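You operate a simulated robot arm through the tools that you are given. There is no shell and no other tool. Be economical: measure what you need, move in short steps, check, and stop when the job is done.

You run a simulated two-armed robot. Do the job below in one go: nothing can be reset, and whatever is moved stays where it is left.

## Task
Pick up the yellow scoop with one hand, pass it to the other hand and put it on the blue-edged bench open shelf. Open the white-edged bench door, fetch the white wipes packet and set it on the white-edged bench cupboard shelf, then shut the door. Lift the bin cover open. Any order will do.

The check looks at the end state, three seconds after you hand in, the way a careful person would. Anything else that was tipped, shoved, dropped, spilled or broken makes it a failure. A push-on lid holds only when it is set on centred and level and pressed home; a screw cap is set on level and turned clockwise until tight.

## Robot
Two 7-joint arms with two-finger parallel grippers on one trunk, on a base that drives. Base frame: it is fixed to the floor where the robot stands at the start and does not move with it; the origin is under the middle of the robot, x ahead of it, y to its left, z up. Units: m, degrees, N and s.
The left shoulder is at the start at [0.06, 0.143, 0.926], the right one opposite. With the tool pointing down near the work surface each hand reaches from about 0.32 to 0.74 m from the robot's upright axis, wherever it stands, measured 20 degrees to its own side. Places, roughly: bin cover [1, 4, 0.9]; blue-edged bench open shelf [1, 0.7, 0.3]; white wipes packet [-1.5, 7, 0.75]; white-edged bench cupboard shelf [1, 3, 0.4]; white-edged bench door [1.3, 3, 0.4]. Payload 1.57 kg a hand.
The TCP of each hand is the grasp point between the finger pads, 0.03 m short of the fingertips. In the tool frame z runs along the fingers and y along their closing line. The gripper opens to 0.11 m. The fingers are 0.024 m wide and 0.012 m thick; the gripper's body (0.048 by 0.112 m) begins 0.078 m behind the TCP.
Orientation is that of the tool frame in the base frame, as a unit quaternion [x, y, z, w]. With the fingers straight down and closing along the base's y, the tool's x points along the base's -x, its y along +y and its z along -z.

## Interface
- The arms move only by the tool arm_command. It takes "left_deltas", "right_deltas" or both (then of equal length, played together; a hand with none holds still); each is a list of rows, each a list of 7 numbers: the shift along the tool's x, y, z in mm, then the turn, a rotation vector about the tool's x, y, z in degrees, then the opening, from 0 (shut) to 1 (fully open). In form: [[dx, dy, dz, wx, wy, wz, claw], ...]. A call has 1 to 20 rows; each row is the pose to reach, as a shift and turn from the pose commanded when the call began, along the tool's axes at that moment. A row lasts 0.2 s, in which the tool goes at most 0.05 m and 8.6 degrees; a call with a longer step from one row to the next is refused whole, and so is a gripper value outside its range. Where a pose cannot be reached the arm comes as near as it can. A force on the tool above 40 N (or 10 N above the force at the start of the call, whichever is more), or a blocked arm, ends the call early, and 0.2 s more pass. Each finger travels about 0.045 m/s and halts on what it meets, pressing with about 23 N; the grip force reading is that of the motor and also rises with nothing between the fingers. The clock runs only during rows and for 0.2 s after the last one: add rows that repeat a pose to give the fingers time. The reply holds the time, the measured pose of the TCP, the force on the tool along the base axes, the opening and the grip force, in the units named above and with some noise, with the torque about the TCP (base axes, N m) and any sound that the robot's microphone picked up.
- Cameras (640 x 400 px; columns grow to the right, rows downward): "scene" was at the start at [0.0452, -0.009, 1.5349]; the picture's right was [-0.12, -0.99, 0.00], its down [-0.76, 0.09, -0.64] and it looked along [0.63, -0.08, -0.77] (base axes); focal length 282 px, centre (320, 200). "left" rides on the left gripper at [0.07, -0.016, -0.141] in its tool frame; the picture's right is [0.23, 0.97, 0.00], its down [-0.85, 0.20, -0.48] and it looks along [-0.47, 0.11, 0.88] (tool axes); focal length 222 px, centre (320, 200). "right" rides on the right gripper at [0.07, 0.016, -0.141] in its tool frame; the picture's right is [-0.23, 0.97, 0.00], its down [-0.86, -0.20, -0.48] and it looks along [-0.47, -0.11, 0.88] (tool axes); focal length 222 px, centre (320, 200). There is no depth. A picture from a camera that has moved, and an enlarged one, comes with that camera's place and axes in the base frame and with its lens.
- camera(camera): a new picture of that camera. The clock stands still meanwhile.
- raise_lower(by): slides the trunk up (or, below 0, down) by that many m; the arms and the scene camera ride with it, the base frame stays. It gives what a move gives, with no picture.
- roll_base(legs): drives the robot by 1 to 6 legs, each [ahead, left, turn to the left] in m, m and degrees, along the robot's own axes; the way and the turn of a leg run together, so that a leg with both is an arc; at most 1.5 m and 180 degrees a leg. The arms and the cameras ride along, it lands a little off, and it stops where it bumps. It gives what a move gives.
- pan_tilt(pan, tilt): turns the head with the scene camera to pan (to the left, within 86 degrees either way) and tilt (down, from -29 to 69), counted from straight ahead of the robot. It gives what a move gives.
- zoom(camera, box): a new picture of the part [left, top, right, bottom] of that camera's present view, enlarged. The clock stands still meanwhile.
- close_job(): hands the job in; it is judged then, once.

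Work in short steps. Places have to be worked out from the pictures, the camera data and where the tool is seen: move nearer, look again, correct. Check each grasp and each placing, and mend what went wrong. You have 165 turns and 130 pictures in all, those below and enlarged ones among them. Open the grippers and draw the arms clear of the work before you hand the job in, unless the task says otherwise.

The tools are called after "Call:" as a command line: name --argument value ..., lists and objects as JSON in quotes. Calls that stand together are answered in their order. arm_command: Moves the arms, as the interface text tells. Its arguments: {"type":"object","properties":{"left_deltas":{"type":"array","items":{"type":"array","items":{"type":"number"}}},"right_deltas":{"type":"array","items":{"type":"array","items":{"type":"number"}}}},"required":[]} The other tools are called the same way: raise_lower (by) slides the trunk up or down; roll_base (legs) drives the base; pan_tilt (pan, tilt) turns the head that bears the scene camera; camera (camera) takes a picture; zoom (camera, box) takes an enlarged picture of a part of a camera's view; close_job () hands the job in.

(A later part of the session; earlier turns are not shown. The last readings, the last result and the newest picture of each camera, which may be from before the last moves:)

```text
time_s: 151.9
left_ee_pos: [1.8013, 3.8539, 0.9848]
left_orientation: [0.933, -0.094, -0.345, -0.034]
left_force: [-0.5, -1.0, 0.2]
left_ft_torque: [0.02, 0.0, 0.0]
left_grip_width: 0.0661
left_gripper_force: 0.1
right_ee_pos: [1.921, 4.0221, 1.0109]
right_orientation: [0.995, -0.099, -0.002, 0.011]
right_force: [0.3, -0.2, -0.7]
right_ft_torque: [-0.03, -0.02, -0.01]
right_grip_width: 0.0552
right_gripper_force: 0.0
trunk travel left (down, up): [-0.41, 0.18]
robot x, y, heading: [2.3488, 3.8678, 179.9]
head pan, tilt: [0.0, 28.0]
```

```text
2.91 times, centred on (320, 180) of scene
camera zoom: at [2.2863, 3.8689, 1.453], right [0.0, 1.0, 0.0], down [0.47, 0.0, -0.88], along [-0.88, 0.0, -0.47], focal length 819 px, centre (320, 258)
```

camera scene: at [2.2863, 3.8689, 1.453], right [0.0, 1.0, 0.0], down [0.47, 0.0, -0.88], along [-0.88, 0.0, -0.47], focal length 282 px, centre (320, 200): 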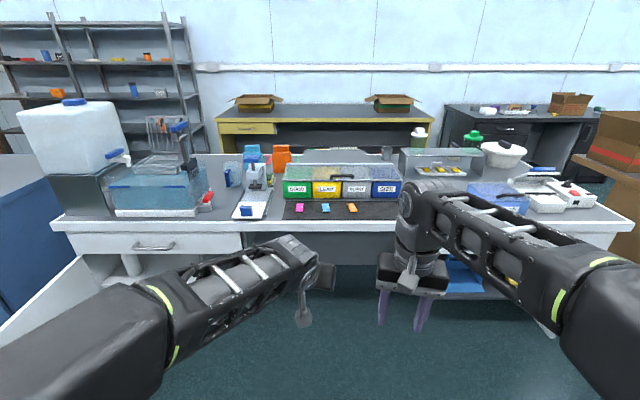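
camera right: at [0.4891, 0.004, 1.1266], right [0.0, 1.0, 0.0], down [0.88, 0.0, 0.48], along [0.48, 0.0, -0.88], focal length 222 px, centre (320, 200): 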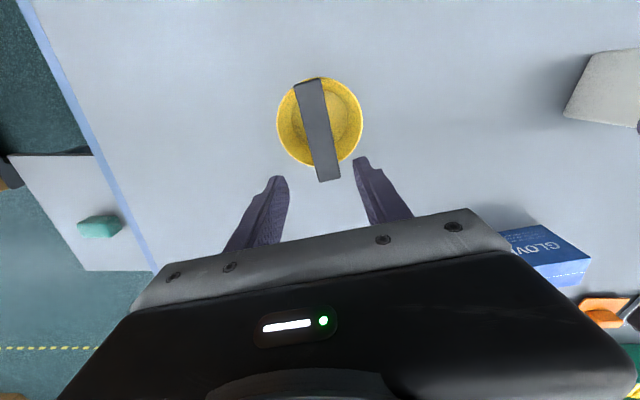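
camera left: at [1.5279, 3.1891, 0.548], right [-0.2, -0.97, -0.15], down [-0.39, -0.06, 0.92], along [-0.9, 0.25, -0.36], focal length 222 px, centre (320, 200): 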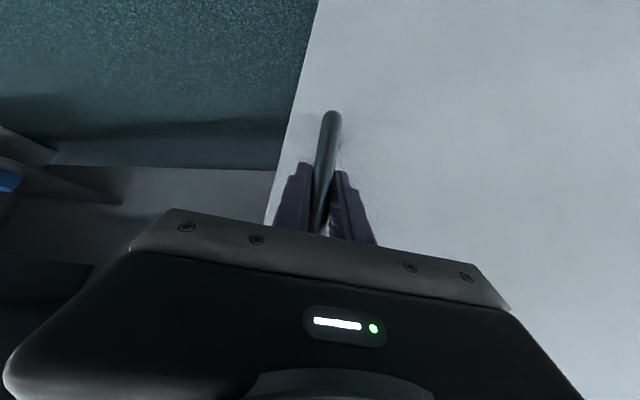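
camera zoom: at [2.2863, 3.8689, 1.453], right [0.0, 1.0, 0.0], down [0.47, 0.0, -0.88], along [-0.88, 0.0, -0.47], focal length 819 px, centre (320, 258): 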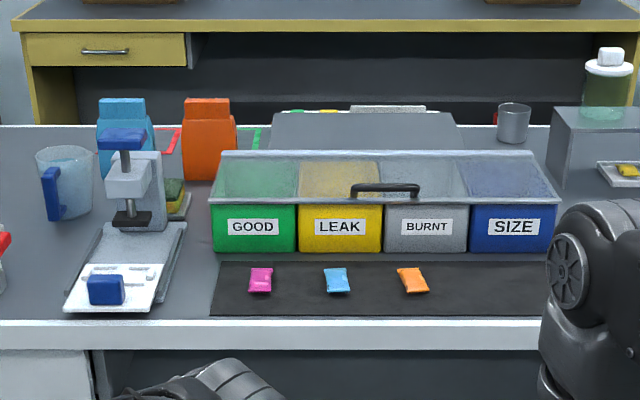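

The cover hinges at the rear (x≈0.84) with a grab bar near the front around (1.02, 3.98, 0.91). I raise the trunk, and close in to look from nearer.

Call:
raise_lower --by 0.17

Call:
roll_base --legs '[[0.6, -0.02, 0]]'

Call:
pan_tilt --pan 0 --tilt 50

Call:
camera --camera "scene"

Call:
camera --camera "left"

```text
time_s: 153.8
left_ee_pos: [1.8015, 3.8534, 1.1535]
left_orientation: [0.933, -0.094, -0.345, -0.035]
left_force: [-0.1, 0.7, 0.5]
left_ft_torque: [0.02, -0.02, -0.02]
left_grip_width: 0.066
left_gripper_force: 0.1
right_ee_pos: [1.9202, 4.0221, 1.1796]
right_orientation: [0.995, -0.099, -0.002, 0.011]
right_force: [0.5, 0.5, -0.1]
right_ft_torque: [0.0, 0.02, 0.0]
right_grip_width: 0.0545
right_gripper_force: 0.0
trunk travel left (down, up): [-0.58, 0.01]
robot x, y, heading: [2.3435, 3.8713, 180.1]
head pan, tilt: [0.0, 28.0]
```

```text
time_s: 157.2
left_ee_pos: [1.2136, 3.883, 1.154]
left_orientation: [0.933, -0.099, -0.345, -0.037]
left_force: [0.1, 0.4, 0.5]
left_ft_torque: [0.01, 0.0, -0.01]
left_grip_width: 0.0661
left_gripper_force: 0.1
right_ee_pos: [1.3338, 4.0486, 1.18]
right_orientation: [0.994, -0.106, -0.003, 0.012]
right_force: [-0.4, 0.4, -0.2]
right_ft_torque: [-0.03, -0.02, 0.02]
right_grip_width: 0.0549
right_gripper_force: 0.1
trunk travel left (down, up): [-0.58, 0.01]
robot x, y, heading: [1.7599, 3.8887, 179.4]
head pan, tilt: [0.0, 28.0]
```

```text
time_s: 158.1
left_ee_pos: [1.2137, 3.8829, 1.1545]
left_orientation: [0.932, -0.1, -0.345, -0.037]
left_force: [-0.3, -0.3, 0.9]
left_ft_torque: [-0.02, 0.0, 0.0]
left_grip_width: 0.0662
left_gripper_force: 0.1
right_ee_pos: [1.334, 4.049, 1.1807]
right_orientation: [0.994, -0.105, -0.002, 0.011]
right_force: [-0.3, 0.4, 0.9]
right_ft_torque: [0.02, -0.02, -0.01]
right_grip_width: 0.055
right_gripper_force: 0.1
trunk travel left (down, up): [-0.58, 0.01]
robot x, y, heading: [1.7617, 3.8883, 179.4]
head pan, tilt: [0.0, 50.0]
```

```text
74 pictures are left
camera scene: at [1.7128, 3.8924, 1.5904], right [0.01, 1.0, 0.0], down [0.77, -0.01, -0.64], along [-0.64, 0.01, -0.77], focal length 282 px, centre (320, 200)
```

scene: 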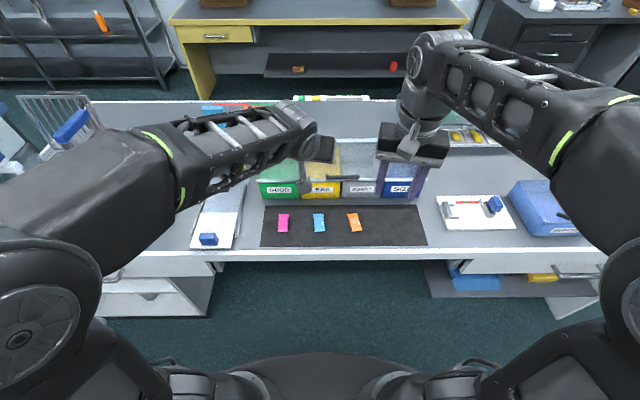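

```text
73 pictures are left
camera left: at [1.3579, 3.869, 1.2165], right [-0.04, -0.99, -0.15], down [-0.37, -0.12, 0.92], along [-0.93, 0.09, -0.36], focal length 222 px, centre (320, 200)
```

left: 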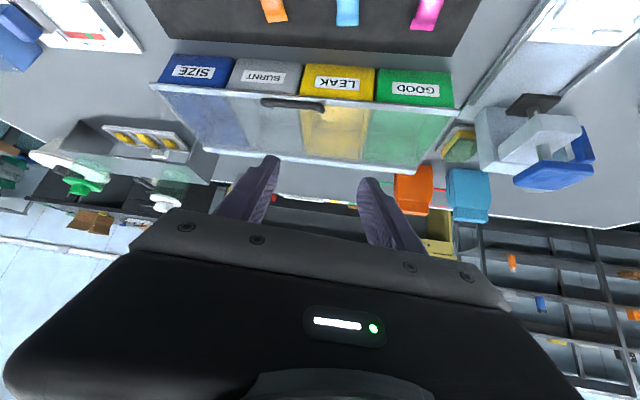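

Call:
zoom --camera "left" --box '[140, 40, 480, 200]'

Call:
zoom --camera "scene" --box '[250, 120, 430, 220]'

```text
1.88 times, centred on (310, 120) of left
camera zoom: at [1.3579, 3.869, 1.2165], right [-0.04, -0.99, -0.15], down [-0.37, -0.12, 0.92], along [-0.93, 0.09, -0.36], focal length 418 px, centre (339, 351)
```

zoom: 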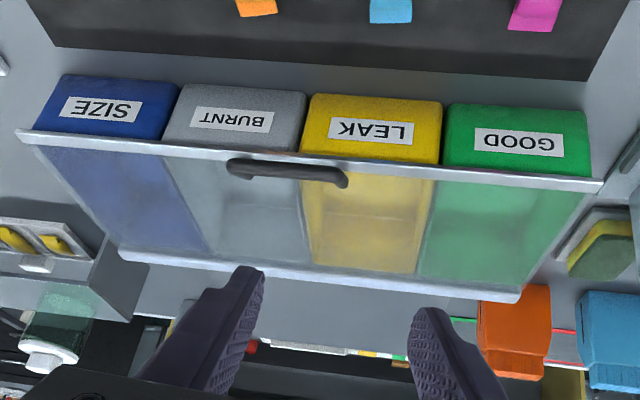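

```text
3.56 times, centred on (340, 170) of scene
camera zoom: at [1.7128, 3.8924, 1.5904], right [0.01, 1.0, 0.0], down [0.77, -0.01, -0.64], along [-0.64, 0.01, -0.77], focal length 1001 px, centre (249, 307)
```

zoom: 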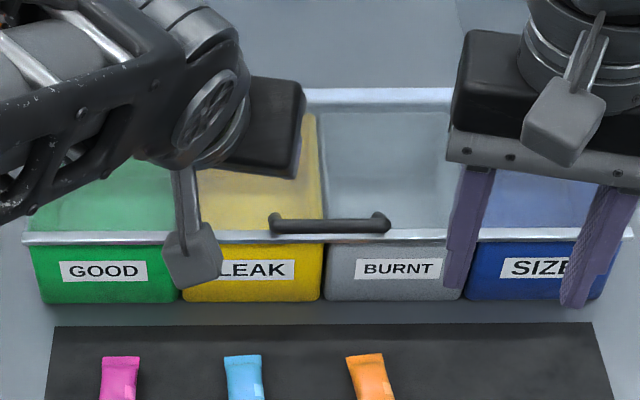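

The bar is at about (1.03, 3.982, 0.893), about 2 cm above the cover; rear hinge x≈0.825. I turn the right hand by 78° to close along x, and shift the left hand away.

Call:
arm_command --right_deltas '[[0, 0, 0, 0, 0, 8, 0.5], [0, 0, 0, 0, 0, 16, 0.5], [0, 0, 0, 0, 0, 24, 0.5], [0, 0, 0, 0, 0, 32, 0.5], [0, 0, 0, 0, 0, 40, 0.5], [0, 0, 0, 0, 0, 48, 0.5], [0, 0, 0, 0, 0, 56, 0.5], [0, 0, 0, 0, 0, 64, 0.5], [0, 0, 0, 0, 0, 72, 0.5], [0, 0, 0, 0, 0, 78, 0.5], [0, 0, 0, 0, 0, 78, 0.5]]' --left_deltas '[[0, 15, 0, 0, 0, 0, 0.5], [0, 30, 0, 0, 0, 0, 0.3], [0, 45, 0, 0, 0, 0, 0], [0, 60, 0, 0, 0, 0, 0], [0, 75, 0, 0, 0, 0, 0], [0, 90, 0, 0, 0, 0, 0], [0, 105, 0, 0, 0, 0, 0], [0, 120, 0, 0, 0, 0, 0], [0, 120, 0, 0, 0, 0, 0], [0, 120, 0, 0, 0, 0, 0], [0, 120, 0, 0, 0, 0, 0]]'

Call:
roll_base --legs '[[0.16, 0, 0.6]]'

```text
time_s: 160.4
left_ee_pos: [1.189, 3.7664, 1.1548]
left_orientation: [0.932, -0.099, -0.346, -0.036]
left_force: [-0.6, -0.1, 0.5]
left_ft_torque: [0.01, -0.03, 0.02]
left_grip_width: 0.0001
left_gripper_force: 21.2
right_ee_pos: [1.3357, 4.0501, 1.1806]
right_orientation: [-0.706, 0.708, -0.005, -0.01]
right_force: [0.3, 1.4, -0.2]
right_ft_torque: [0.01, 0.0, 0.0]
right_grip_width: 0.0549
right_gripper_force: 0.2
trunk travel left (down, up): [-0.58, 0.01]
robot x, y, heading: [1.7616, 3.8917, 179.3]
head pan, tilt: [0.0, 50.0]
```

```text
time_s: 161.9
left_ee_pos: [1.0295, 3.7639, 1.1534]
left_orientation: [0.933, -0.095, -0.345, -0.036]
left_force: [-0.5, 0.0, 0.0]
left_ft_torque: [0.06, -0.04, 0.0]
left_grip_width: 0.0
left_gripper_force: 21.3
right_ee_pos: [1.1729, 4.0473, 1.1808]
right_orientation: [0.709, -0.705, 0.006, 0.009]
right_force: [0.6, 0.1, -0.8]
right_ft_torque: [0.02, -0.05, 0.0]
right_grip_width: 0.0551
right_gripper_force: 0.0
trunk travel left (down, up): [-0.58, 0.01]
robot x, y, heading: [1.6029, 3.8924, 179.7]
head pan, tilt: [0.0, 50.0]
```

Now right hand above the bar at z=1.0.

Call:
arm_command --right_deltas '[[11, 24, 30, 0, 0, 0, 0.5], [22, 48, 60, 0, 0, 0, 0.5], [33, 72, 90, 0, 0, 0, 0.5], [44, 96, 120, 0, 0, 0, 0.5], [55, 120, 150, 0, 0, 0, 0.5], [65, 143, 180, 0, 0, 0, 0.5], [65, 143, 180, 0, 0, 0, 0.5]]'

Call:
camera --camera "right"

Call:
zoom --camera "scene" --box '[220, 90, 460, 240]'

```text
time_s: 163.5
left_ee_pos: [1.0314, 3.7633, 1.1545]
left_orientation: [0.933, -0.096, -0.346, -0.036]
left_force: [-0.4, -0.4, 0.8]
left_ft_torque: [-0.01, -0.01, -0.02]
left_grip_width: 0.0
left_gripper_force: 21.3
right_ee_pos: [1.0317, 3.9767, 1.0024]
right_orientation: [0.709, -0.705, 0.005, 0.01]
right_force: [-0.2, -0.6, 0.7]
right_ft_torque: [-0.01, 0.04, -0.05]
right_grip_width: 0.0548
right_gripper_force: 0.0
trunk travel left (down, up): [-0.58, 0.01]
robot x, y, heading: [1.6024, 3.8927, 179.8]
head pan, tilt: [0.0, 50.0]
```

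```text
70 pictures are left
camera right: at [1.016, 3.9113, 1.1449], right [-0.98, 0.22, 0.0], down [0.2, 0.87, 0.46], along [0.1, 0.45, -0.89], focal length 222 px, centre (320, 200)
```

right: 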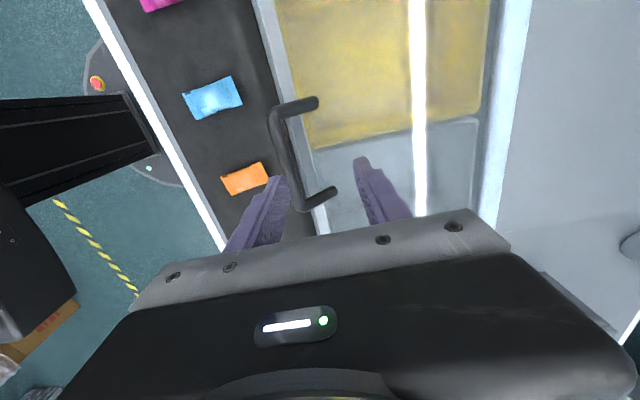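

```text
2.67 times, centred on (340, 165) of scene
camera zoom: at [1.5552, 3.8931, 1.5904], right [0.0, 1.0, 0.0], down [0.77, 0.0, -0.64], along [-0.64, 0.0, -0.77], focal length 751 px, centre (267, 293)
```

zoom: 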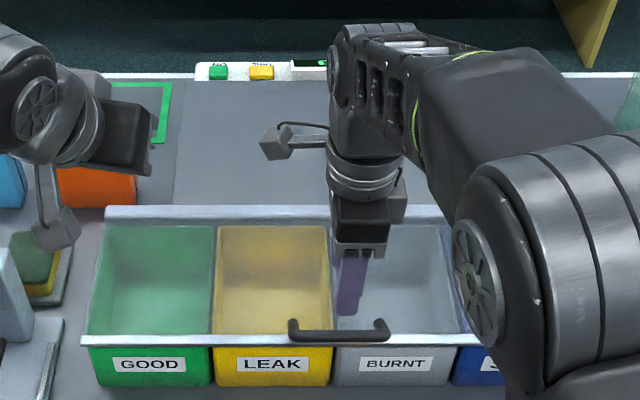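

Re-triangulating with three cameras gives the bar at (1.061, 3.972, 0.932). I shift 29 mm forward (+x), go down to z=0.938 and close.

Call:
arm_command --right_deltas '[[5, -29, 0, 0, 0, 0, 0.5], [5, -29, 25, 0, 0, 0, 0.5], [5, -29, 50, 0, 0, 0, 0.5], [5, -29, 64, 0, 0, 0, 0.5], [5, -29, 64, 0, 0, 0, 0.5]]'

Call:
camera --camera "right"

```text
time_s: 164.7
left_ee_pos: [1.031, 3.7636, 1.1537]
left_orientation: [0.933, -0.095, -0.346, -0.035]
left_force: [0.2, 0.1, 0.3]
left_ft_torque: [0.03, -0.02, -0.02]
left_grip_width: 0.0001
left_gripper_force: 20.9
right_ee_pos: [1.06, 3.972, 0.9383]
right_orientation: [0.709, -0.705, 0.005, 0.01]
right_force: [0.7, 0.3, 0.0]
right_ft_torque: [0.02, 0.01, 0.0]
right_grip_width: 0.0549
right_gripper_force: 0.0
trunk travel left (down, up): [-0.58, 0.01]
robot x, y, heading: [1.6044, 3.8903, 179.7]
head pan, tilt: [0.0, 50.0]
```

```text
68 pictures are left
camera right: at [1.0449, 3.9052, 1.0807], right [-0.98, 0.22, 0.0], down [0.2, 0.87, 0.46], along [0.1, 0.45, -0.89], focal length 222 px, centre (320, 200)
```

right: 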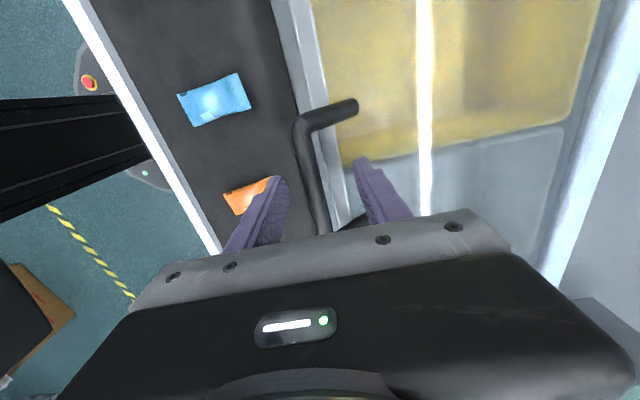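

The bar lies between the fingers; close.

Call:
arm_command --right_deltas '[[0, 0, 0, 0, 0, 0, 0.25], [0, 0, 0, 0, 0, 0, 0], [0, 0, 0, 0, 0, 0, 0], [0, 0, 0, 0, 0, 0, 0], [0, 0, 0, 0, 0, 0, 0]]'

Call:
camera --camera "right"

```text
time_s: 165.9
left_ee_pos: [1.0334, 3.7639, 1.1552]
left_orientation: [0.933, -0.096, -0.345, -0.036]
left_force: [0.1, 0.4, 0.1]
left_ft_torque: [-0.03, 0.0, -0.02]
left_grip_width: 0.0
left_gripper_force: 21.1
right_ee_pos: [1.064, 3.9712, 0.9388]
right_orientation: [0.708, -0.706, 0.007, 0.008]
right_force: [23.1, -0.1, 1.3]
right_ft_torque: [0.23, -0.32, -0.74]
right_grip_width: 0.0139
right_gripper_force: 30.3
trunk travel left (down, up): [-0.58, 0.01]
robot x, y, heading: [1.6055, 3.894, 179.8]
head pan, tilt: [0.0, 50.0]
```

```text
67 pictures are left
camera right: at [1.0479, 3.9051, 1.0812], right [-0.98, 0.22, 0.0], down [0.2, 0.87, 0.46], along [0.1, 0.45, -0.89], focal length 222 px, centre (320, 200)
```

right: 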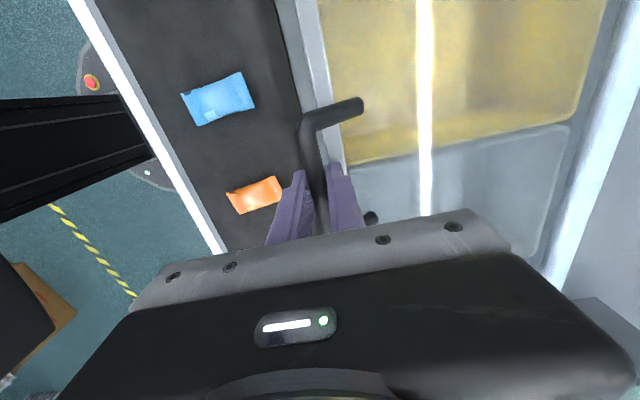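

Gripped (14 mm). I lift along the hinge arc to 30° and check.

Call:
arm_command --right_deltas '[[0, 3, -18, 0, 0, 0, 0], [0, 9, -37, 0, 0, 0, 0], [0, 16, -55, 0, 0, 0, 0], [0, 24, -73, 0, 0, 0, 0], [0, 34, -89, 0, 0, 0, 0], [0, 45, -105, 0, 0, 0, 0], [0, 45, -105, 0, 0, 0, 0]]'

Call:
camera --camera "scene"

```text
time_s: 167.5
left_ee_pos: [1.0336, 3.7622, 1.1548]
left_orientation: [0.933, -0.095, -0.345, -0.036]
left_force: [-0.4, 0.6, -0.2]
left_ft_torque: [0.02, 0.0, 0.0]
left_grip_width: 0.0
left_gripper_force: 21.7
right_ee_pos: [1.0173, 3.9712, 1.0447]
right_orientation: [0.709, -0.705, 0.004, 0.012]
right_force: [12.3, -11.6, 9.8]
right_ft_torque: [-0.62, -0.01, -0.68]
right_grip_width: 0.0137
right_gripper_force: 30.3
trunk travel left (down, up): [-0.58, 0.01]
robot x, y, heading: [1.6042, 3.8934, 179.9]
head pan, tilt: [0.0, 50.0]
```

```text
66 pictures are left
camera scene: at [1.5572, 3.8911, 1.5904], right [0.0, 1.0, 0.0], down [0.76, 0.0, -0.64], along [-0.64, 0.0, -0.76], focal length 282 px, centre (320, 200)
```

scene: 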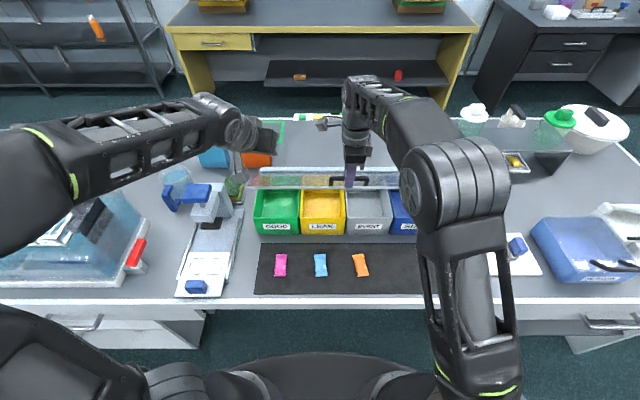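

The cover rises nicely. On to 50°.

Call:
arm_command --right_deltas '[[0, 13, -15, 0, 0, 0, 0], [0, 26, -28, 0, 0, 0, 0], [0, 41, -40, 0, 0, 0, 0], [0, 57, -51, 0, 0, 0, 0], [0, 57, -51, 0, 0, 0, 0]]'

Call:
zoom --camera "scene" --box '[220, 90, 460, 240]'

```text
time_s: 168.7
left_ee_pos: [1.0303, 3.7626, 1.1531]
left_orientation: [0.933, -0.095, -0.345, -0.036]
left_force: [0.2, -0.6, 0.2]
left_ft_torque: [-0.01, 0.01, 0.01]
left_grip_width: 0.0
left_gripper_force: 21.7
right_ee_pos: [0.9814, 3.9732, 1.0775]
right_orientation: [0.71, -0.704, 0.004, 0.011]
right_force: [-2.6, -13.6, -2.3]
right_ft_torque: [-0.76, 0.15, -0.5]
right_grip_width: 0.0136
right_gripper_force: 30.1
right hand out of reach, approached as far as the arm can: row 3, 4, 5
trunk travel left (down, up): [-0.58, 0.01]
robot x, y, heading: [1.601, 3.8909, 179.8]
head pan, tilt: [0.0, 50.0]
```

```text
2.67 times, centred on (340, 165) of scene
camera zoom: at [1.5536, 3.891, 1.5902], right [0.0, 1.0, 0.0], down [0.77, 0.0, -0.64], along [-0.64, 0.0, -0.77], focal length 751 px, centre (267, 293)
```

zoom: 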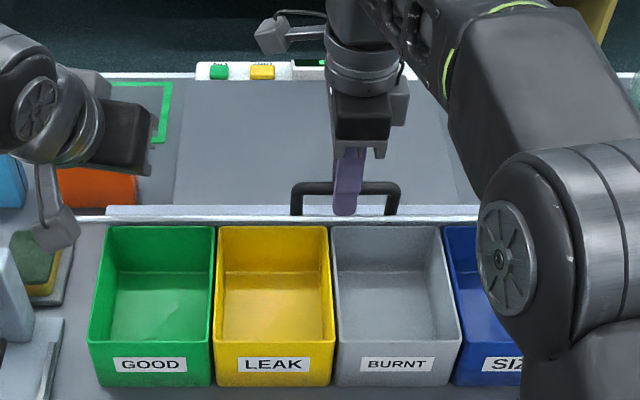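

The right arm is at its limit at about 42° open. Now the left hand, closed, goes under the front lip to push the cover on; first to a spot in front, with pitch raised.

Call:
arm_command --left_deltas '[[23, -19, -20, 0, -4, 0, 0], [46, -38, -40, 0, -8, 0, 0], [69, -56, -59, 0, -12, 0, 0], [96, -56, -28, 0, -16, 0, 0], [122, -56, 3, 0, -20, 0, 0], [149, -56, 34, 0, -25, 0, 0], [175, -56, 65, 0, -25, 0, 0], [175, -56, 65, 0, -25, 0, 0]]'

Call:
camera --camera "left"

Call:
camera --camera "scene"

```text
time_s: 170.5
left_ee_pos: [1.0852, 3.8157, 0.9864]
left_orientation: [0.835, -0.087, -0.54, -0.057]
left_force: [1.1, -2.0, 0.5]
left_ft_torque: [0.15, 0.01, -0.27]
left_grip_width: 0.0
left_gripper_force: 20.9
left hand out of reach, approached as far as the arm can: row 4, 5, 6, 7, 8
right_ee_pos: [0.9815, 3.9739, 1.0799]
right_orientation: [0.709, -0.705, 0.004, 0.01]
right_force: [-3.7, -7.1, -4.9]
right_ft_torque: [-0.96, 0.05, -0.38]
right_grip_width: 0.014
right_gripper_force: 30.4
trunk travel left (down, up): [-0.58, 0.01]
robot x, y, heading: [1.6006, 3.8911, 180.1]
head pan, tilt: [0.0, 50.0]
```

```text
64 pictures are left
camera left: at [1.2429, 3.7994, 0.9805], right [-0.11, -0.97, -0.21], down [0.04, -0.21, 0.98], along [-0.99, 0.1, 0.06], focal length 222 px, centre (320, 200)
```

left: 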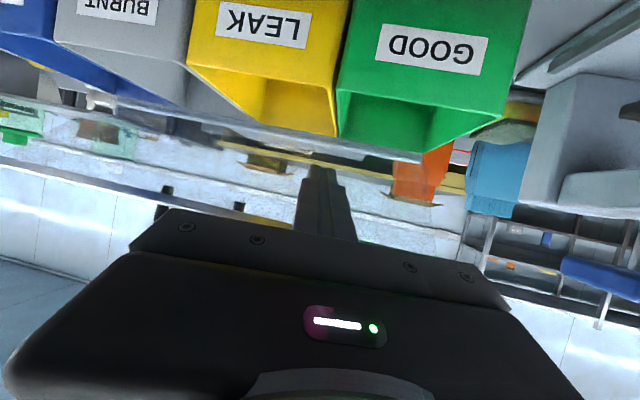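

```text
63 pictures are left
camera scene: at [1.5533, 3.8883, 1.5903], right [0.0, 1.0, 0.0], down [0.77, 0.0, -0.64], along [-0.64, 0.0, -0.77], focal length 282 px, centre (320, 200)
```

scene: 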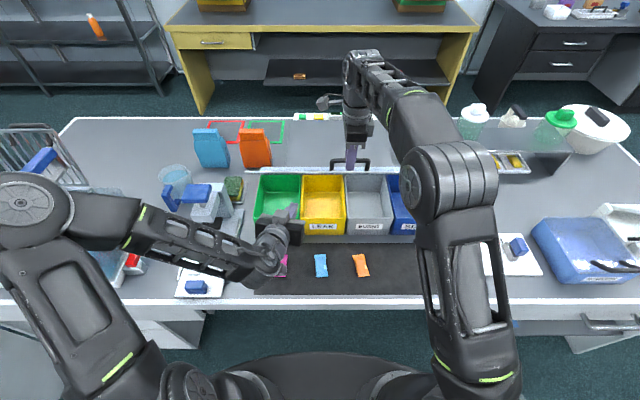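

Call:
zoom --camera "scene" --box '[140, 130, 380, 310]'

```text
2.22 times, centred on (260, 220) of scene
camera zoom: at [1.5533, 3.8883, 1.5903], right [0.0, 1.0, 0.0], down [0.77, 0.0, -0.64], along [-0.64, 0.0, -0.77], focal length 626 px, centre (453, 156)
```

zoom: 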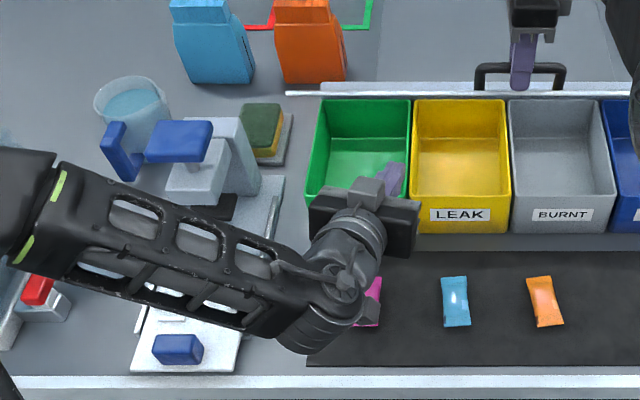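

Nothing touched. I slide the left fingers under the lip (tip to about (0.96, 0.99)) and then up 20 mm.

Call:
arm_command --left_deltas '[[-14, 5, 20, 0, 0, 0, 0], [-27, 10, 41, 0, 0, 0, 0], [-41, 15, 61, 0, 0, 0, 0], [-54, 20, 81, 0, 0, 0, 0], [-63, 20, 77, 0, 0, 0, 0], [-72, 20, 73, 0, 0, 0, 0]]'

Call:
camera --camera "left"

Call:
zoom --camera "scene" --box '[140, 110, 420, 310]'

```text
time_s: 171.9
left_ee_pos: [0.9905, 3.8125, 1.0053]
left_orientation: [0.843, -0.084, -0.529, -0.057]
left_force: [4.1, -1.6, 0.6]
left_ft_torque: [-0.03, -0.01, 0.05]
left_grip_width: 0.0
left_gripper_force: 21.2
right_ee_pos: [0.9779, 3.9727, 1.0816]
right_orientation: [0.709, -0.705, 0.001, 0.015]
right_force: [-9.2, -3.1, -11.2]
right_ft_torque: [-0.1, 0.05, -0.42]
right_grip_width: 0.0134
right_gripper_force: 29.9
trunk travel left (down, up): [-0.58, 0.01]
robot x, y, heading: [1.5996, 3.8915, 180.0]
head pan, tilt: [0.0, 50.0]
stopped in row 6 (left hand): the force on the tool passed its limit at 48 N (the readings are from after the stop); the commanded pose is now the measured one
```

```text
61 pictures are left
camera left: at [1.1468, 3.7978, 1.0058], right [-0.1, -0.97, -0.21], down [0.01, -0.21, 0.98], along [-0.99, 0.09, 0.04], focal length 222 px, centre (320, 200)
```

left: 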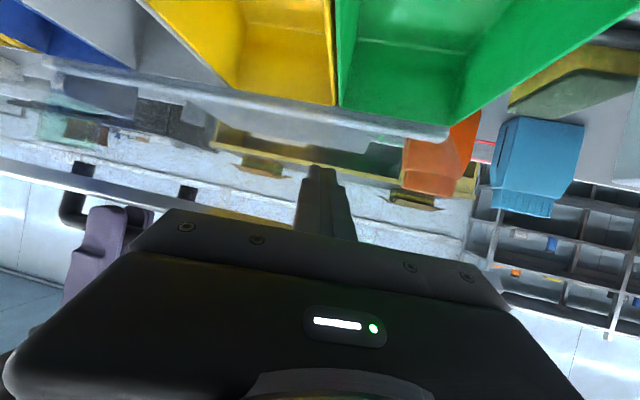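

```text
2.00 times, centred on (280, 210) of scene
camera zoom: at [1.5521, 3.8925, 1.5902], right [0.0, 1.0, 0.0], down [0.77, 0.0, -0.64], along [-0.64, 0.0, -0.77], focal length 563 px, centre (400, 180)
```

zoom: 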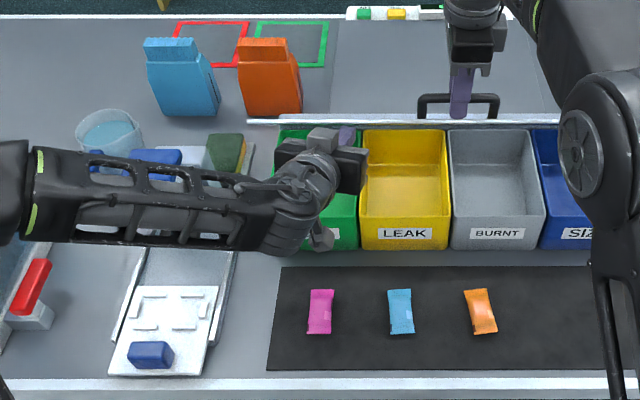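

The left fingers now support the cover. I open the right hand, tilt it 25° for reach, and withdraw along its fingers.

Call:
arm_command --right_deltas '[[0, 0, 0, 0, 0, 0, 0.2], [0, 0, 0, 0, 0, 0, 0.4], [0, 0, 0, 0, 0, 0, 0.4], [0, 0, 0, -8, 0, 0, 0.4], [0, 0, 0, -16, 0, 0, 0.4], [0, 0, 0, -25, 0, 0, 0.4]]'

Call:
camera --camera "right"

```text
refused: row 6 steps farther than a row can; nothing moved
```

```text
59 pictures are left
camera right: at [0.9644, 3.9076, 1.2246], right [-0.98, 0.22, 0.01], down [0.2, 0.87, 0.45], along [0.09, 0.45, -0.89], focal length 222 px, centre (320, 200)
```

right: 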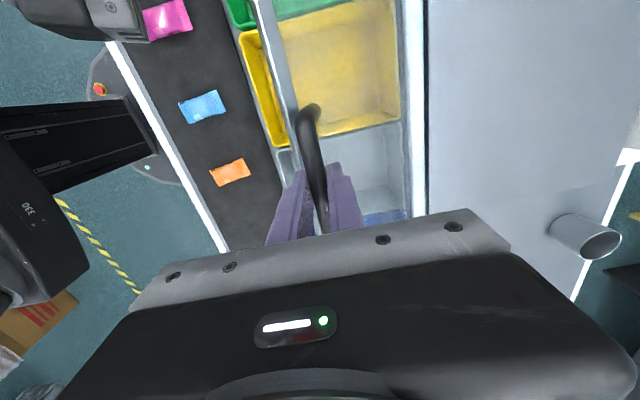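

Call:
arm_command --right_deltas '[[0, 0, 0, 0, 0, 0, 0.2], [0, 0, 0, 0, 0, 0, 0.4], [0, 0, 0, 0, 0, 0, 0.4], [0, 0, 0, -8, 0, 0, 0.4], [0, 0, 0, -16, 0, 0, 0.4], [0, 0, 0, -24, 0, 0, 0.4]]'

Call:
camera --camera "right"

```text
time_s: 173.3
left_ee_pos: [0.9914, 3.8138, 1.0073]
left_orientation: [0.843, -0.085, -0.529, -0.058]
left_force: [1.9, -1.0, 0.3]
left_ft_torque: [-0.01, -0.03, 0.01]
left_grip_width: 0.0001
left_gripper_force: 21.1
right_ee_pos: [0.9811, 3.975, 1.0841]
right_orientation: [0.69, -0.69, -0.146, 0.164]
right_force: [0.6, 0.7, 0.6]
right_ft_torque: [-0.02, 0.03, 0.03]
right_grip_width: 0.0442
right_gripper_force: 0.2
trunk travel left (down, up): [-0.58, 0.01]
robot x, y, heading: [1.6021, 3.8893, 179.7]
head pan, tilt: [0.0, 50.0]
```

```text
58 pictures are left
camera right: at [1.0261, 3.9093, 1.2206], right [-0.88, 0.23, 0.41], down [0.38, 0.87, 0.33], along [-0.28, 0.44, -0.85], focal length 222 px, centre (320, 200)
```

right: 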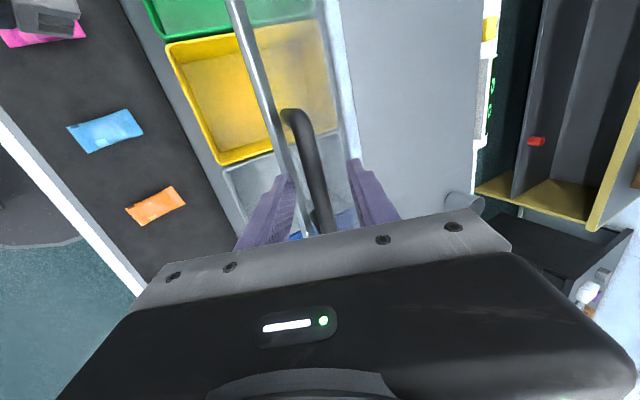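

Free. I withdraw the right hand along its fingers and off to the robot's side.

Call:
arm_command --right_deltas '[[0, 0, -25, 0, 0, 0, 0.4], [0, 0, -55, 0, 0, 0, 0.4], [0, 0, -90, 0, 0, 0, 0.4], [-20, 0, -120, 0, 0, 0, 0.4], [-60, 0, -130, 0, 0, 0, 0.4], [-100, -20, -140, 0, 0, 0, 0.4]]'

Call:
camera --camera "scene"

```text
time_s: 174.7
left_ee_pos: [0.9922, 3.8159, 1.0077]
left_orientation: [0.842, -0.085, -0.529, -0.057]
left_force: [2.2, 0.5, 0.1]
left_ft_torque: [-0.04, -0.06, -0.01]
left_grip_width: 0.0
left_gripper_force: 20.9
right_ee_pos: [1.0612, 4.0803, 1.2004]
right_orientation: [0.69, -0.69, -0.146, 0.163]
right_force: [0.2, 0.0, -1.2]
right_ft_torque: [0.03, 0.0, 0.03]
right_grip_width: 0.0442
right_gripper_force: 0.1
trunk travel left (down, up): [-0.58, 0.01]
robot x, y, heading: [1.6004, 3.8937, 179.8]
head pan, tilt: [0.0, 50.0]
```

```text
57 pictures are left
camera scene: at [1.5557, 3.8945, 1.5904], right [0.0, 1.0, 0.0], down [0.77, 0.0, -0.64], along [-0.64, 0.0, -0.77], focal length 282 px, centre (320, 200)
```

scene: 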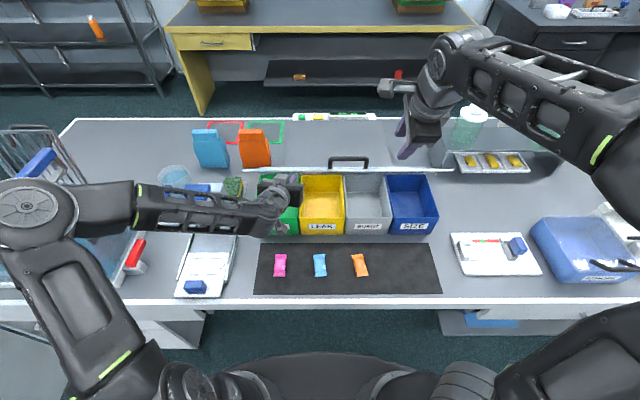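

Now I push the cover on around its hinge with the left hand.

Call:
arm_command --left_deltas '[[-15, 2, 5, 0, 0, 0, 0], [-29, 4, 10, 0, 0, 0, 0], [-43, 7, 17, 0, 0, 0, 0], [-56, 10, 25, 0, 0, 0, 0], [-69, 13, 36, 0, 0, 0, 0], [-82, 16, 48, 0, 0, 0, 0]]'

Call:
camera --camera "scene"

```text
time_s: 176.1
left_ee_pos: [0.9098, 3.8142, 1.0602]
left_orientation: [0.843, -0.084, -0.529, -0.057]
left_force: [-0.2, -0.4, -0.8]
left_ft_torque: [0.02, 0.02, 0.0]
left_grip_width: 0.0
left_gripper_force: 21.2
right_ee_pos: [1.0583, 4.0798, 1.1989]
right_orientation: [0.691, -0.689, -0.145, 0.163]
right_force: [0.0, 0.6, 0.1]
right_ft_torque: [-0.02, 0.02, -0.01]
right_grip_width: 0.0441
right_gripper_force: 0.1
trunk travel left (down, up): [-0.58, 0.01]
robot x, y, heading: [1.6029, 3.8928, 179.9]
head pan, tilt: [0.0, 50.0]
```

```text
56 pictures are left
camera scene: at [1.554, 3.8932, 1.5903], right [0.0, 1.0, 0.0], down [0.77, 0.0, -0.64], along [-0.64, 0.0, -0.77], focal length 282 px, centre (320, 200)
```

scene: 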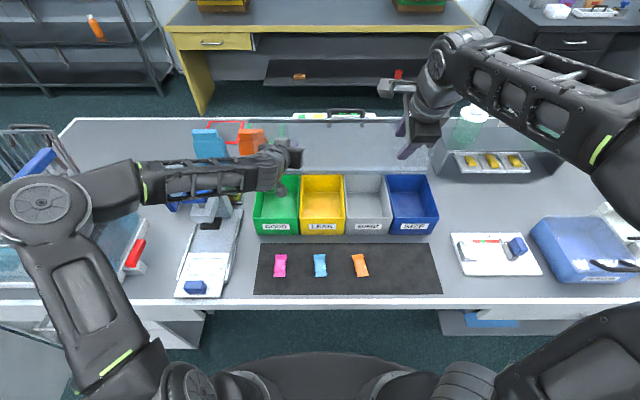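

Near 80° now, still falling free of forces. I push straight on another 70 mm.

Call:
arm_command --left_deltas '[[-8, 3, 15, 0, 0, 0, 0], [-16, 7, 30, 0, 0, 0, 0], [-24, 10, 45, 0, 0, 0, 0], [-32, 14, 61, 0, 0, 0, 0]]'

Call:
zoom --camera "scene" --box '[200, 80, 480, 260]'

```text
time_s: 176.8
left_ee_pos: [0.8702, 3.8133, 1.0646]
left_orientation: [0.843, -0.084, -0.528, -0.058]
left_force: [16.0, -4.5, 4.9]
left_ft_torque: [0.02, 0.14, 0.19]
left_grip_width: 0.0
left_gripper_force: 21.2
right_ee_pos: [1.0599, 4.0788, 1.2008]
right_orientation: [0.691, -0.689, -0.146, 0.162]
right_force: [-0.6, 0.7, -0.2]
right_ft_torque: [0.0, 0.0, 0.01]
right_grip_width: 0.0439
right_gripper_force: 0.1
trunk travel left (down, up): [-0.58, 0.01]
robot x, y, heading: [1.6055, 3.8935, 180.1]
head pan, tilt: [0.0, 50.0]
stopped in row 3 (left hand): the force on the tool passed its limit at 46 N (the readings are from after the stop); the commanded pose is now the measured one
```

```text
2.22 times, centred on (340, 170) of scene
camera zoom: at [1.5566, 3.8926, 1.5905], right [0.0, 1.0, 0.0], down [0.77, 0.0, -0.64], along [-0.64, 0.0, -0.77], focal length 626 px, centre (276, 267)
```

zoom: 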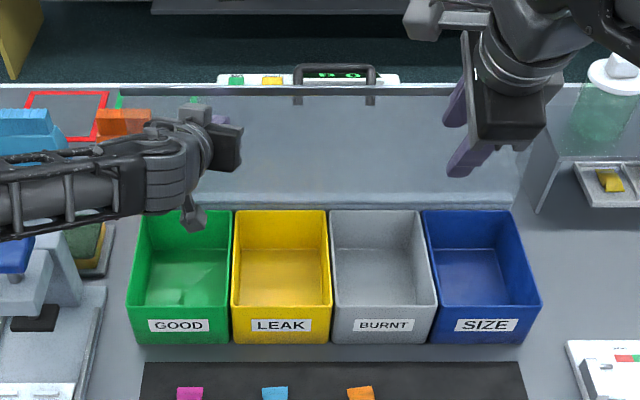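

The cover reached a stop (46 N). I back the hand off and see whether it stays open.

Call:
arm_command --left_deltas '[[4, -3, -20, 0, 0, 0, 0], [8, -6, -50, 0, 0, 0, 0], [12, -9, -90, 0, 0, 0, 0], [12, -9, -130, 0, 0, 0, 0], [12, -9, -160, 0, 0, 0, 0]]'

Call:
camera --camera "scene"

Call:
camera --camera "left"

```text
time_s: 178.0
left_ee_pos: [1.0171, 3.7914, 1.1216]
left_orientation: [0.843, -0.084, -0.527, -0.057]
left_force: [-0.2, -1.1, 0.8]
left_ft_torque: [-0.02, 0.01, 0.04]
left_grip_width: 0.0004
left_gripper_force: 21.3
right_ee_pos: [1.0586, 4.0794, 1.1981]
right_orientation: [0.691, -0.689, -0.146, 0.162]
right_force: [0.0, 0.3, 0.4]
right_ft_torque: [0.02, -0.01, -0.04]
right_grip_width: 0.044
right_gripper_force: 0.0
trunk travel left (down, up): [-0.58, 0.01]
robot x, y, heading: [1.6063, 3.887, 179.8]
head pan, tilt: [0.0, 50.0]
```

```text
54 pictures are left
camera scene: at [1.5554, 3.8931, 1.5903], right [0.0, 1.0, 0.0], down [0.77, 0.0, -0.64], along [-0.64, 0.0, -0.77], focal length 282 px, centre (320, 200)
```

scene: 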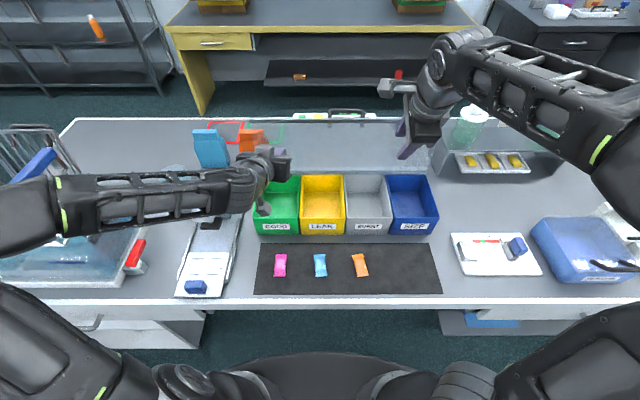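

```text
53 pictures are left
camera left: at [1.1739, 3.776, 1.1214], right [-0.1, -0.97, -0.21], down [0.01, -0.21, 0.98], along [-0.99, 0.09, 0.03], focal length 222 px, centre (320, 200)
```

left: 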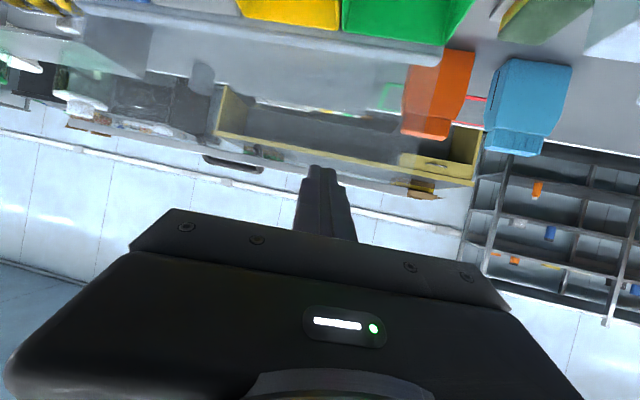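

The cover stays open by itself at its stop. I back off and look for the route to the wipes.

Call:
roll_base --legs '[[-0.75, 0, 0]]'

Call:
pan_tilt --pan -50 --tilt 20

Call:
camera --camera "scene"

```text
time_s: 182.1
left_ee_pos: [1.7645, 3.7904, 1.1224]
left_orientation: [0.843, -0.087, -0.528, -0.06]
left_force: [-0.2, 0.0, -0.3]
left_ft_torque: [0.01, 0.0, 0.01]
left_grip_width: 0.0
left_gripper_force: 21.4
right_ee_pos: [1.8092, 4.0784, 1.2001]
right_orientation: [-0.688, 0.692, 0.146, -0.162]
right_force: [0.4, 0.6, 0.2]
right_ft_torque: [0.02, 0.01, 0.0]
right_grip_width: 0.0439
right_gripper_force: 0.1
trunk travel left (down, up): [-0.58, 0.01]
robot x, y, heading: [2.3473, 3.8927, 179.5]
head pan, tilt: [0.0, 50.0]
```

```text
time_s: 183.3
left_ee_pos: [1.7642, 3.791, 1.1219]
left_orientation: [0.844, -0.086, -0.527, -0.059]
left_force: [-0.2, 0.2, 0.2]
left_ft_torque: [-0.01, 0.03, 0.0]
left_grip_width: 0.0002
left_gripper_force: 21.1
right_ee_pos: [1.8088, 4.0773, 1.1985]
right_orientation: [-0.688, 0.692, 0.146, -0.163]
right_force: [0.2, 0.2, 0.1]
right_ft_torque: [-0.02, 0.0, 0.01]
right_grip_width: 0.0438
right_gripper_force: 0.1
trunk travel left (down, up): [-0.58, 0.01]
robot x, y, heading: [2.3536, 3.8877, 179.6]
head pan, tilt: [-50.0, 20.0]
```

```text
52 pictures are left
camera scene: at [2.3211, 3.9601, 1.6359], right [0.77, 0.64, 0.0], down [0.22, -0.26, -0.94], along [-0.6, 0.72, -0.34], focal length 282 px, centre (320, 200)
```

scene: 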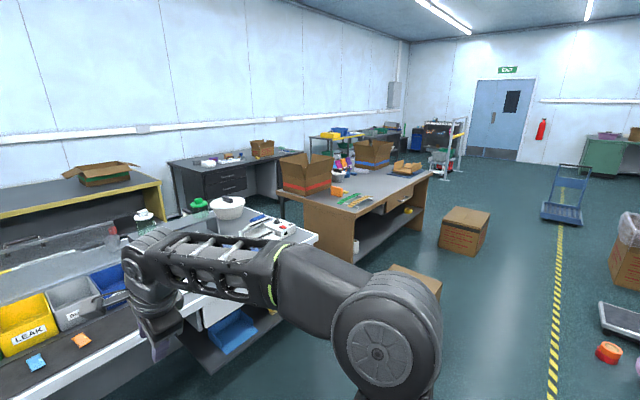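

Route: up the aisle at x≈2.35 past the cartons, around the brown bench's far end. I turn and drive to y≈6, then check.

Call:
roll_base --legs '[[0, 0, -89.5], [1.3, 0, 0], [0.7, 0, 0]]'

Call:
pan_tilt --pan 20 --tilt 25

Call:
camera --camera "scene"

```text
time_s: 197.3
left_ee_pos: [2.3757, 6.5154, 1.121]
left_orientation: [-0.525, 0.666, 0.323, 0.419]
left_force: [0.1, -0.6, -0.4]
left_ft_torque: [-0.02, -0.01, -0.02]
left_grip_width: 0.0
left_gripper_force: 20.8
right_ee_pos: [2.6609, 6.4617, 1.1989]
right_orientation: [0.018, 0.976, 0.217, -0.008]
right_force: [-0.9, -0.6, -0.2]
right_ft_torque: [-0.01, 0.04, 0.01]
right_grip_width: 0.0441
right_gripper_force: 0.1
trunk travel left (down, up): [-0.58, 0.01]
robot x, y, heading: [2.4532, 5.9252, 87.6]
head pan, tilt: [-50.0, 20.0]
```

```text
time_s: 198.7
left_ee_pos: [2.3762, 6.5138, 1.1218]
left_orientation: [-0.525, 0.666, 0.323, 0.419]
left_force: [-0.6, -0.4, -0.2]
left_ft_torque: [0.0, -0.02, -0.02]
left_grip_width: 0.0
left_gripper_force: 21.0
right_ee_pos: [2.6608, 6.4606, 1.2004]
right_orientation: [0.018, 0.976, 0.217, -0.007]
right_force: [-0.7, 0.2, -0.3]
right_ft_torque: [0.03, 0.01, -0.03]
right_grip_width: 0.0441
right_gripper_force: 0.0
trunk travel left (down, up): [-0.58, 0.01]
robot x, y, heading: [2.4545, 5.9273, 87.8]
head pan, tilt: [20.0, 25.0]
```

```text
51 pictures are left
camera scene: at [2.4243, 5.9823, 1.6278], right [0.95, 0.3, 0.0], down [0.13, -0.4, -0.91], along [-0.27, 0.86, -0.42], focal length 282 px, centre (320, 200)
```

scene: 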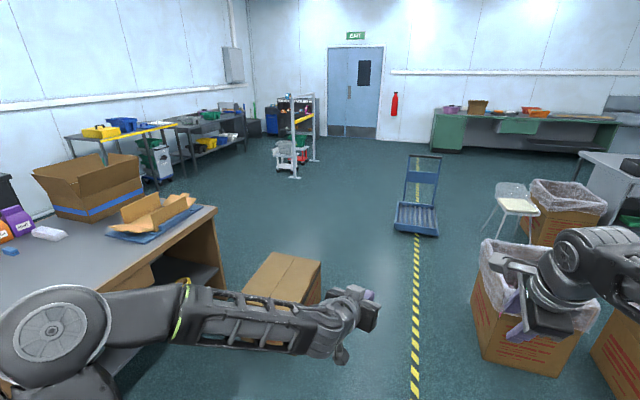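

Gap between carton and bins is 1.1 m, centred at x≈2.47. I continue to y≈8.4, turn left, and go on to x≈0.6.

Call:
roll_base --legs '[[0.2, 0, 2], [1.2, 0, 0], [1.1, 0, 0], [0, 0, 90], [1.4, 0, 0]]'

Call:
pan_tilt --pan 30 --tilt 25

Call:
camera --camera "scene"

```text
time_s: 211.3
left_ee_pos: [2.3761, 9.0077, 1.122]
left_orientation: [-0.534, 0.658, 0.331, 0.415]
left_force: [0.4, -0.5, 0.2]
left_ft_torque: [0.0, -0.03, 0.0]
left_grip_width: 0.0
left_gripper_force: 21.2
right_ee_pos: [2.663, 8.9637, 1.1999]
right_orientation: [0.002, 0.976, 0.218, -0.011]
right_force: [-0.5, 0.2, 0.1]
right_ft_torque: [0.01, 0.0, -0.02]
right_grip_width: 0.0438
right_gripper_force: 0.0
trunk travel left (down, up): [-0.58, 0.01]
robot x, y, heading: [2.4731, 8.4223, 89.3]
head pan, tilt: [20.0, 25.0]
stopped in leg 3: the robot was blocked; the commanded pose is now the measured one
```

```text
time_s: 212.0
left_ee_pos: [2.3758, 9.0081, 1.1219]
left_orientation: [-0.534, 0.658, 0.331, 0.416]
left_force: [0.5, 0.7, -0.8]
left_ft_torque: [-0.02, -0.02, 0.01]
left_grip_width: 0.0
left_gripper_force: 21.6
right_ee_pos: [2.6618, 8.964, 1.1988]
right_orientation: [0.002, 0.976, 0.217, -0.011]
right_force: [0.5, 0.3, 0.3]
right_ft_torque: [0.0, -0.01, 0.03]
right_grip_width: 0.0441
right_gripper_force: 0.1
trunk travel left (down, up): [-0.58, 0.01]
robot x, y, heading: [2.4697, 8.4205, 89.5]
head pan, tilt: [30.0, 25.0]
```

```text
50 pictures are left
camera scene: at [2.4266, 8.4719, 1.6278], right [0.87, 0.49, 0.0], down [0.21, -0.37, -0.91], along [-0.45, 0.79, -0.42], focal length 282 px, centre (320, 200)
```

scene: 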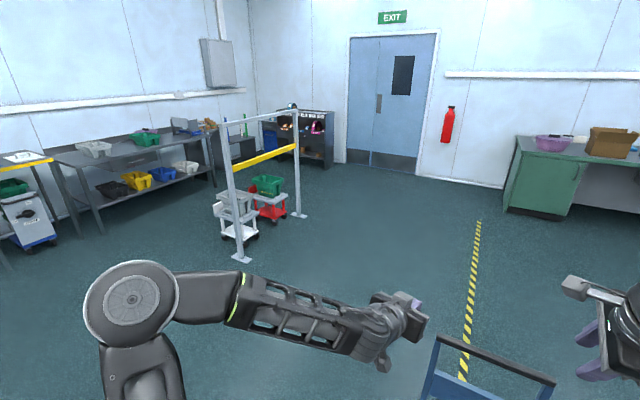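

The base met the hand trolley ahead. I back off and check that it has not been shoved.

Call:
roll_base --legs '[[-0.25, 0, 0]]'

Call:
pan_tilt --pan 0 --tilt 45

Call:
camera --camera "scene"

```text
time_s: 213.8
left_ee_pos: [2.3747, 8.76, 1.1221]
left_orientation: [-0.535, 0.658, 0.331, 0.415]
left_force: [0.0, -0.3, 0.8]
left_ft_torque: [0.0, 0.0, -0.01]
left_grip_width: 0.0006
left_gripper_force: 21.5
right_ee_pos: [2.66, 8.7167, 1.2]
right_orientation: [0.002, 0.976, 0.218, -0.011]
right_force: [0.2, -0.8, 0.6]
right_ft_torque: [0.01, 0.01, -0.01]
right_grip_width: 0.0444
right_gripper_force: 0.0
trunk travel left (down, up): [-0.58, 0.01]
robot x, y, heading: [2.4703, 8.1709, 89.3]
head pan, tilt: [30.0, 25.0]
```

```text
time_s: 214.8
left_ee_pos: [2.3744, 8.761, 1.1211]
left_orientation: [-0.534, 0.658, 0.331, 0.415]
left_force: [0.5, -0.4, 0.2]
left_ft_torque: [0.01, 0.03, 0.0]
left_grip_width: 0.0
left_gripper_force: 21.3
right_ee_pos: [2.6611, 8.7173, 1.1997]
right_orientation: [0.003, 0.976, 0.217, -0.011]
right_force: [0.6, -0.4, 0.4]
right_ft_torque: [0.02, 0.03, 0.0]
right_grip_width: 0.0438
right_gripper_force: 0.0
trunk travel left (down, up): [-0.58, 0.01]
robot x, y, heading: [2.4712, 8.1766, 89.3]
head pan, tilt: [0.0, 45.0]
```

```text
49 pictures are left
camera scene: at [2.4702, 8.2258, 1.5973], right [1.0, -0.01, 0.0], down [-0.01, -0.71, -0.71], along [0.01, 0.71, -0.71], focal length 282 px, centre (320, 200)
```

scene: 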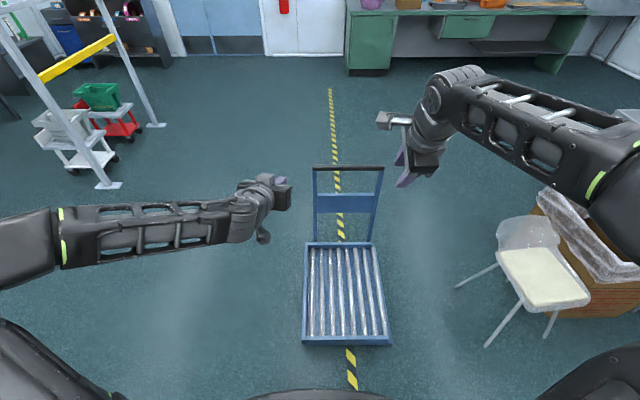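

I need to know whether the trolley moved, so I return to the earlier viewing pose and take the same picture for comparison.

Call:
roll_base --legs '[[-1.2, 0.01, 0], [-1.05, 0.03, -1.5]]'

Call:
pan_tilt --pan 20 --tilt 25

Call:
camera --camera "scene"

```text
time_s: 225.9
left_ee_pos: [2.3153, 6.5014, 1.1225]
left_orientation: [-0.524, 0.666, 0.324, 0.42]
left_force: [-0.3, -0.9, 0.3]
left_ft_torque: [0.03, -0.04, 0.02]
left_grip_width: 0.0
left_gripper_force: 21.8
right_ee_pos: [2.6015, 6.4479, 1.2004]
right_orientation: [0.018, 0.976, 0.218, -0.008]
right_force: [0.2, 0.0, 0.0]
right_ft_torque: [0.01, 0.02, -0.01]
right_grip_width: 0.0439
right_gripper_force: 0.0
trunk travel left (down, up): [-0.58, 0.01]
robot x, y, heading: [2.3935, 5.9117, 87.7]
head pan, tilt: [0.0, 45.0]
```

```text
time_s: 226.7
left_ee_pos: [2.3161, 6.5031, 1.1225]
left_orientation: [-0.525, 0.666, 0.324, 0.42]
left_force: [0.0, -0.2, -0.4]
left_ft_torque: [-0.01, -0.02, 0.02]
left_grip_width: 0.0
left_gripper_force: 21.1
right_ee_pos: [2.6005, 6.4481, 1.1988]
right_orientation: [0.018, 0.976, 0.217, -0.007]
right_force: [-0.1, 0.1, 0.1]
right_ft_torque: [0.01, -0.02, 0.01]
right_grip_width: 0.0442
right_gripper_force: 0.1
trunk travel left (down, up): [-0.58, 0.01]
robot x, y, heading: [2.3978, 5.9108, 87.6]
head pan, tilt: [20.0, 25.0]
```

```text
48 pictures are left
camera scene: at [2.3634, 5.9704, 1.6278], right [0.95, 0.3, 0.0], down [0.13, -0.4, -0.91], along [-0.27, 0.86, -0.42], focal length 282 px, centre (320, 200)
```

scene: 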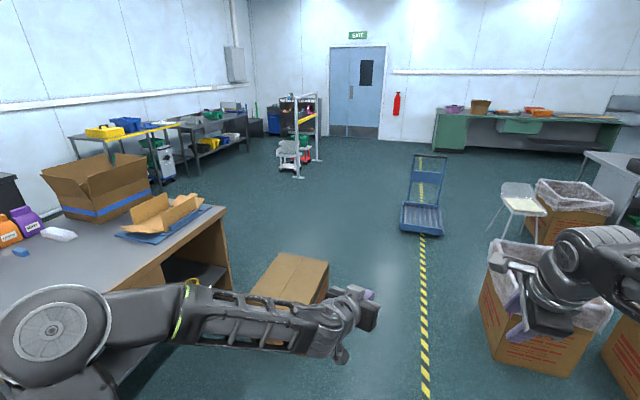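

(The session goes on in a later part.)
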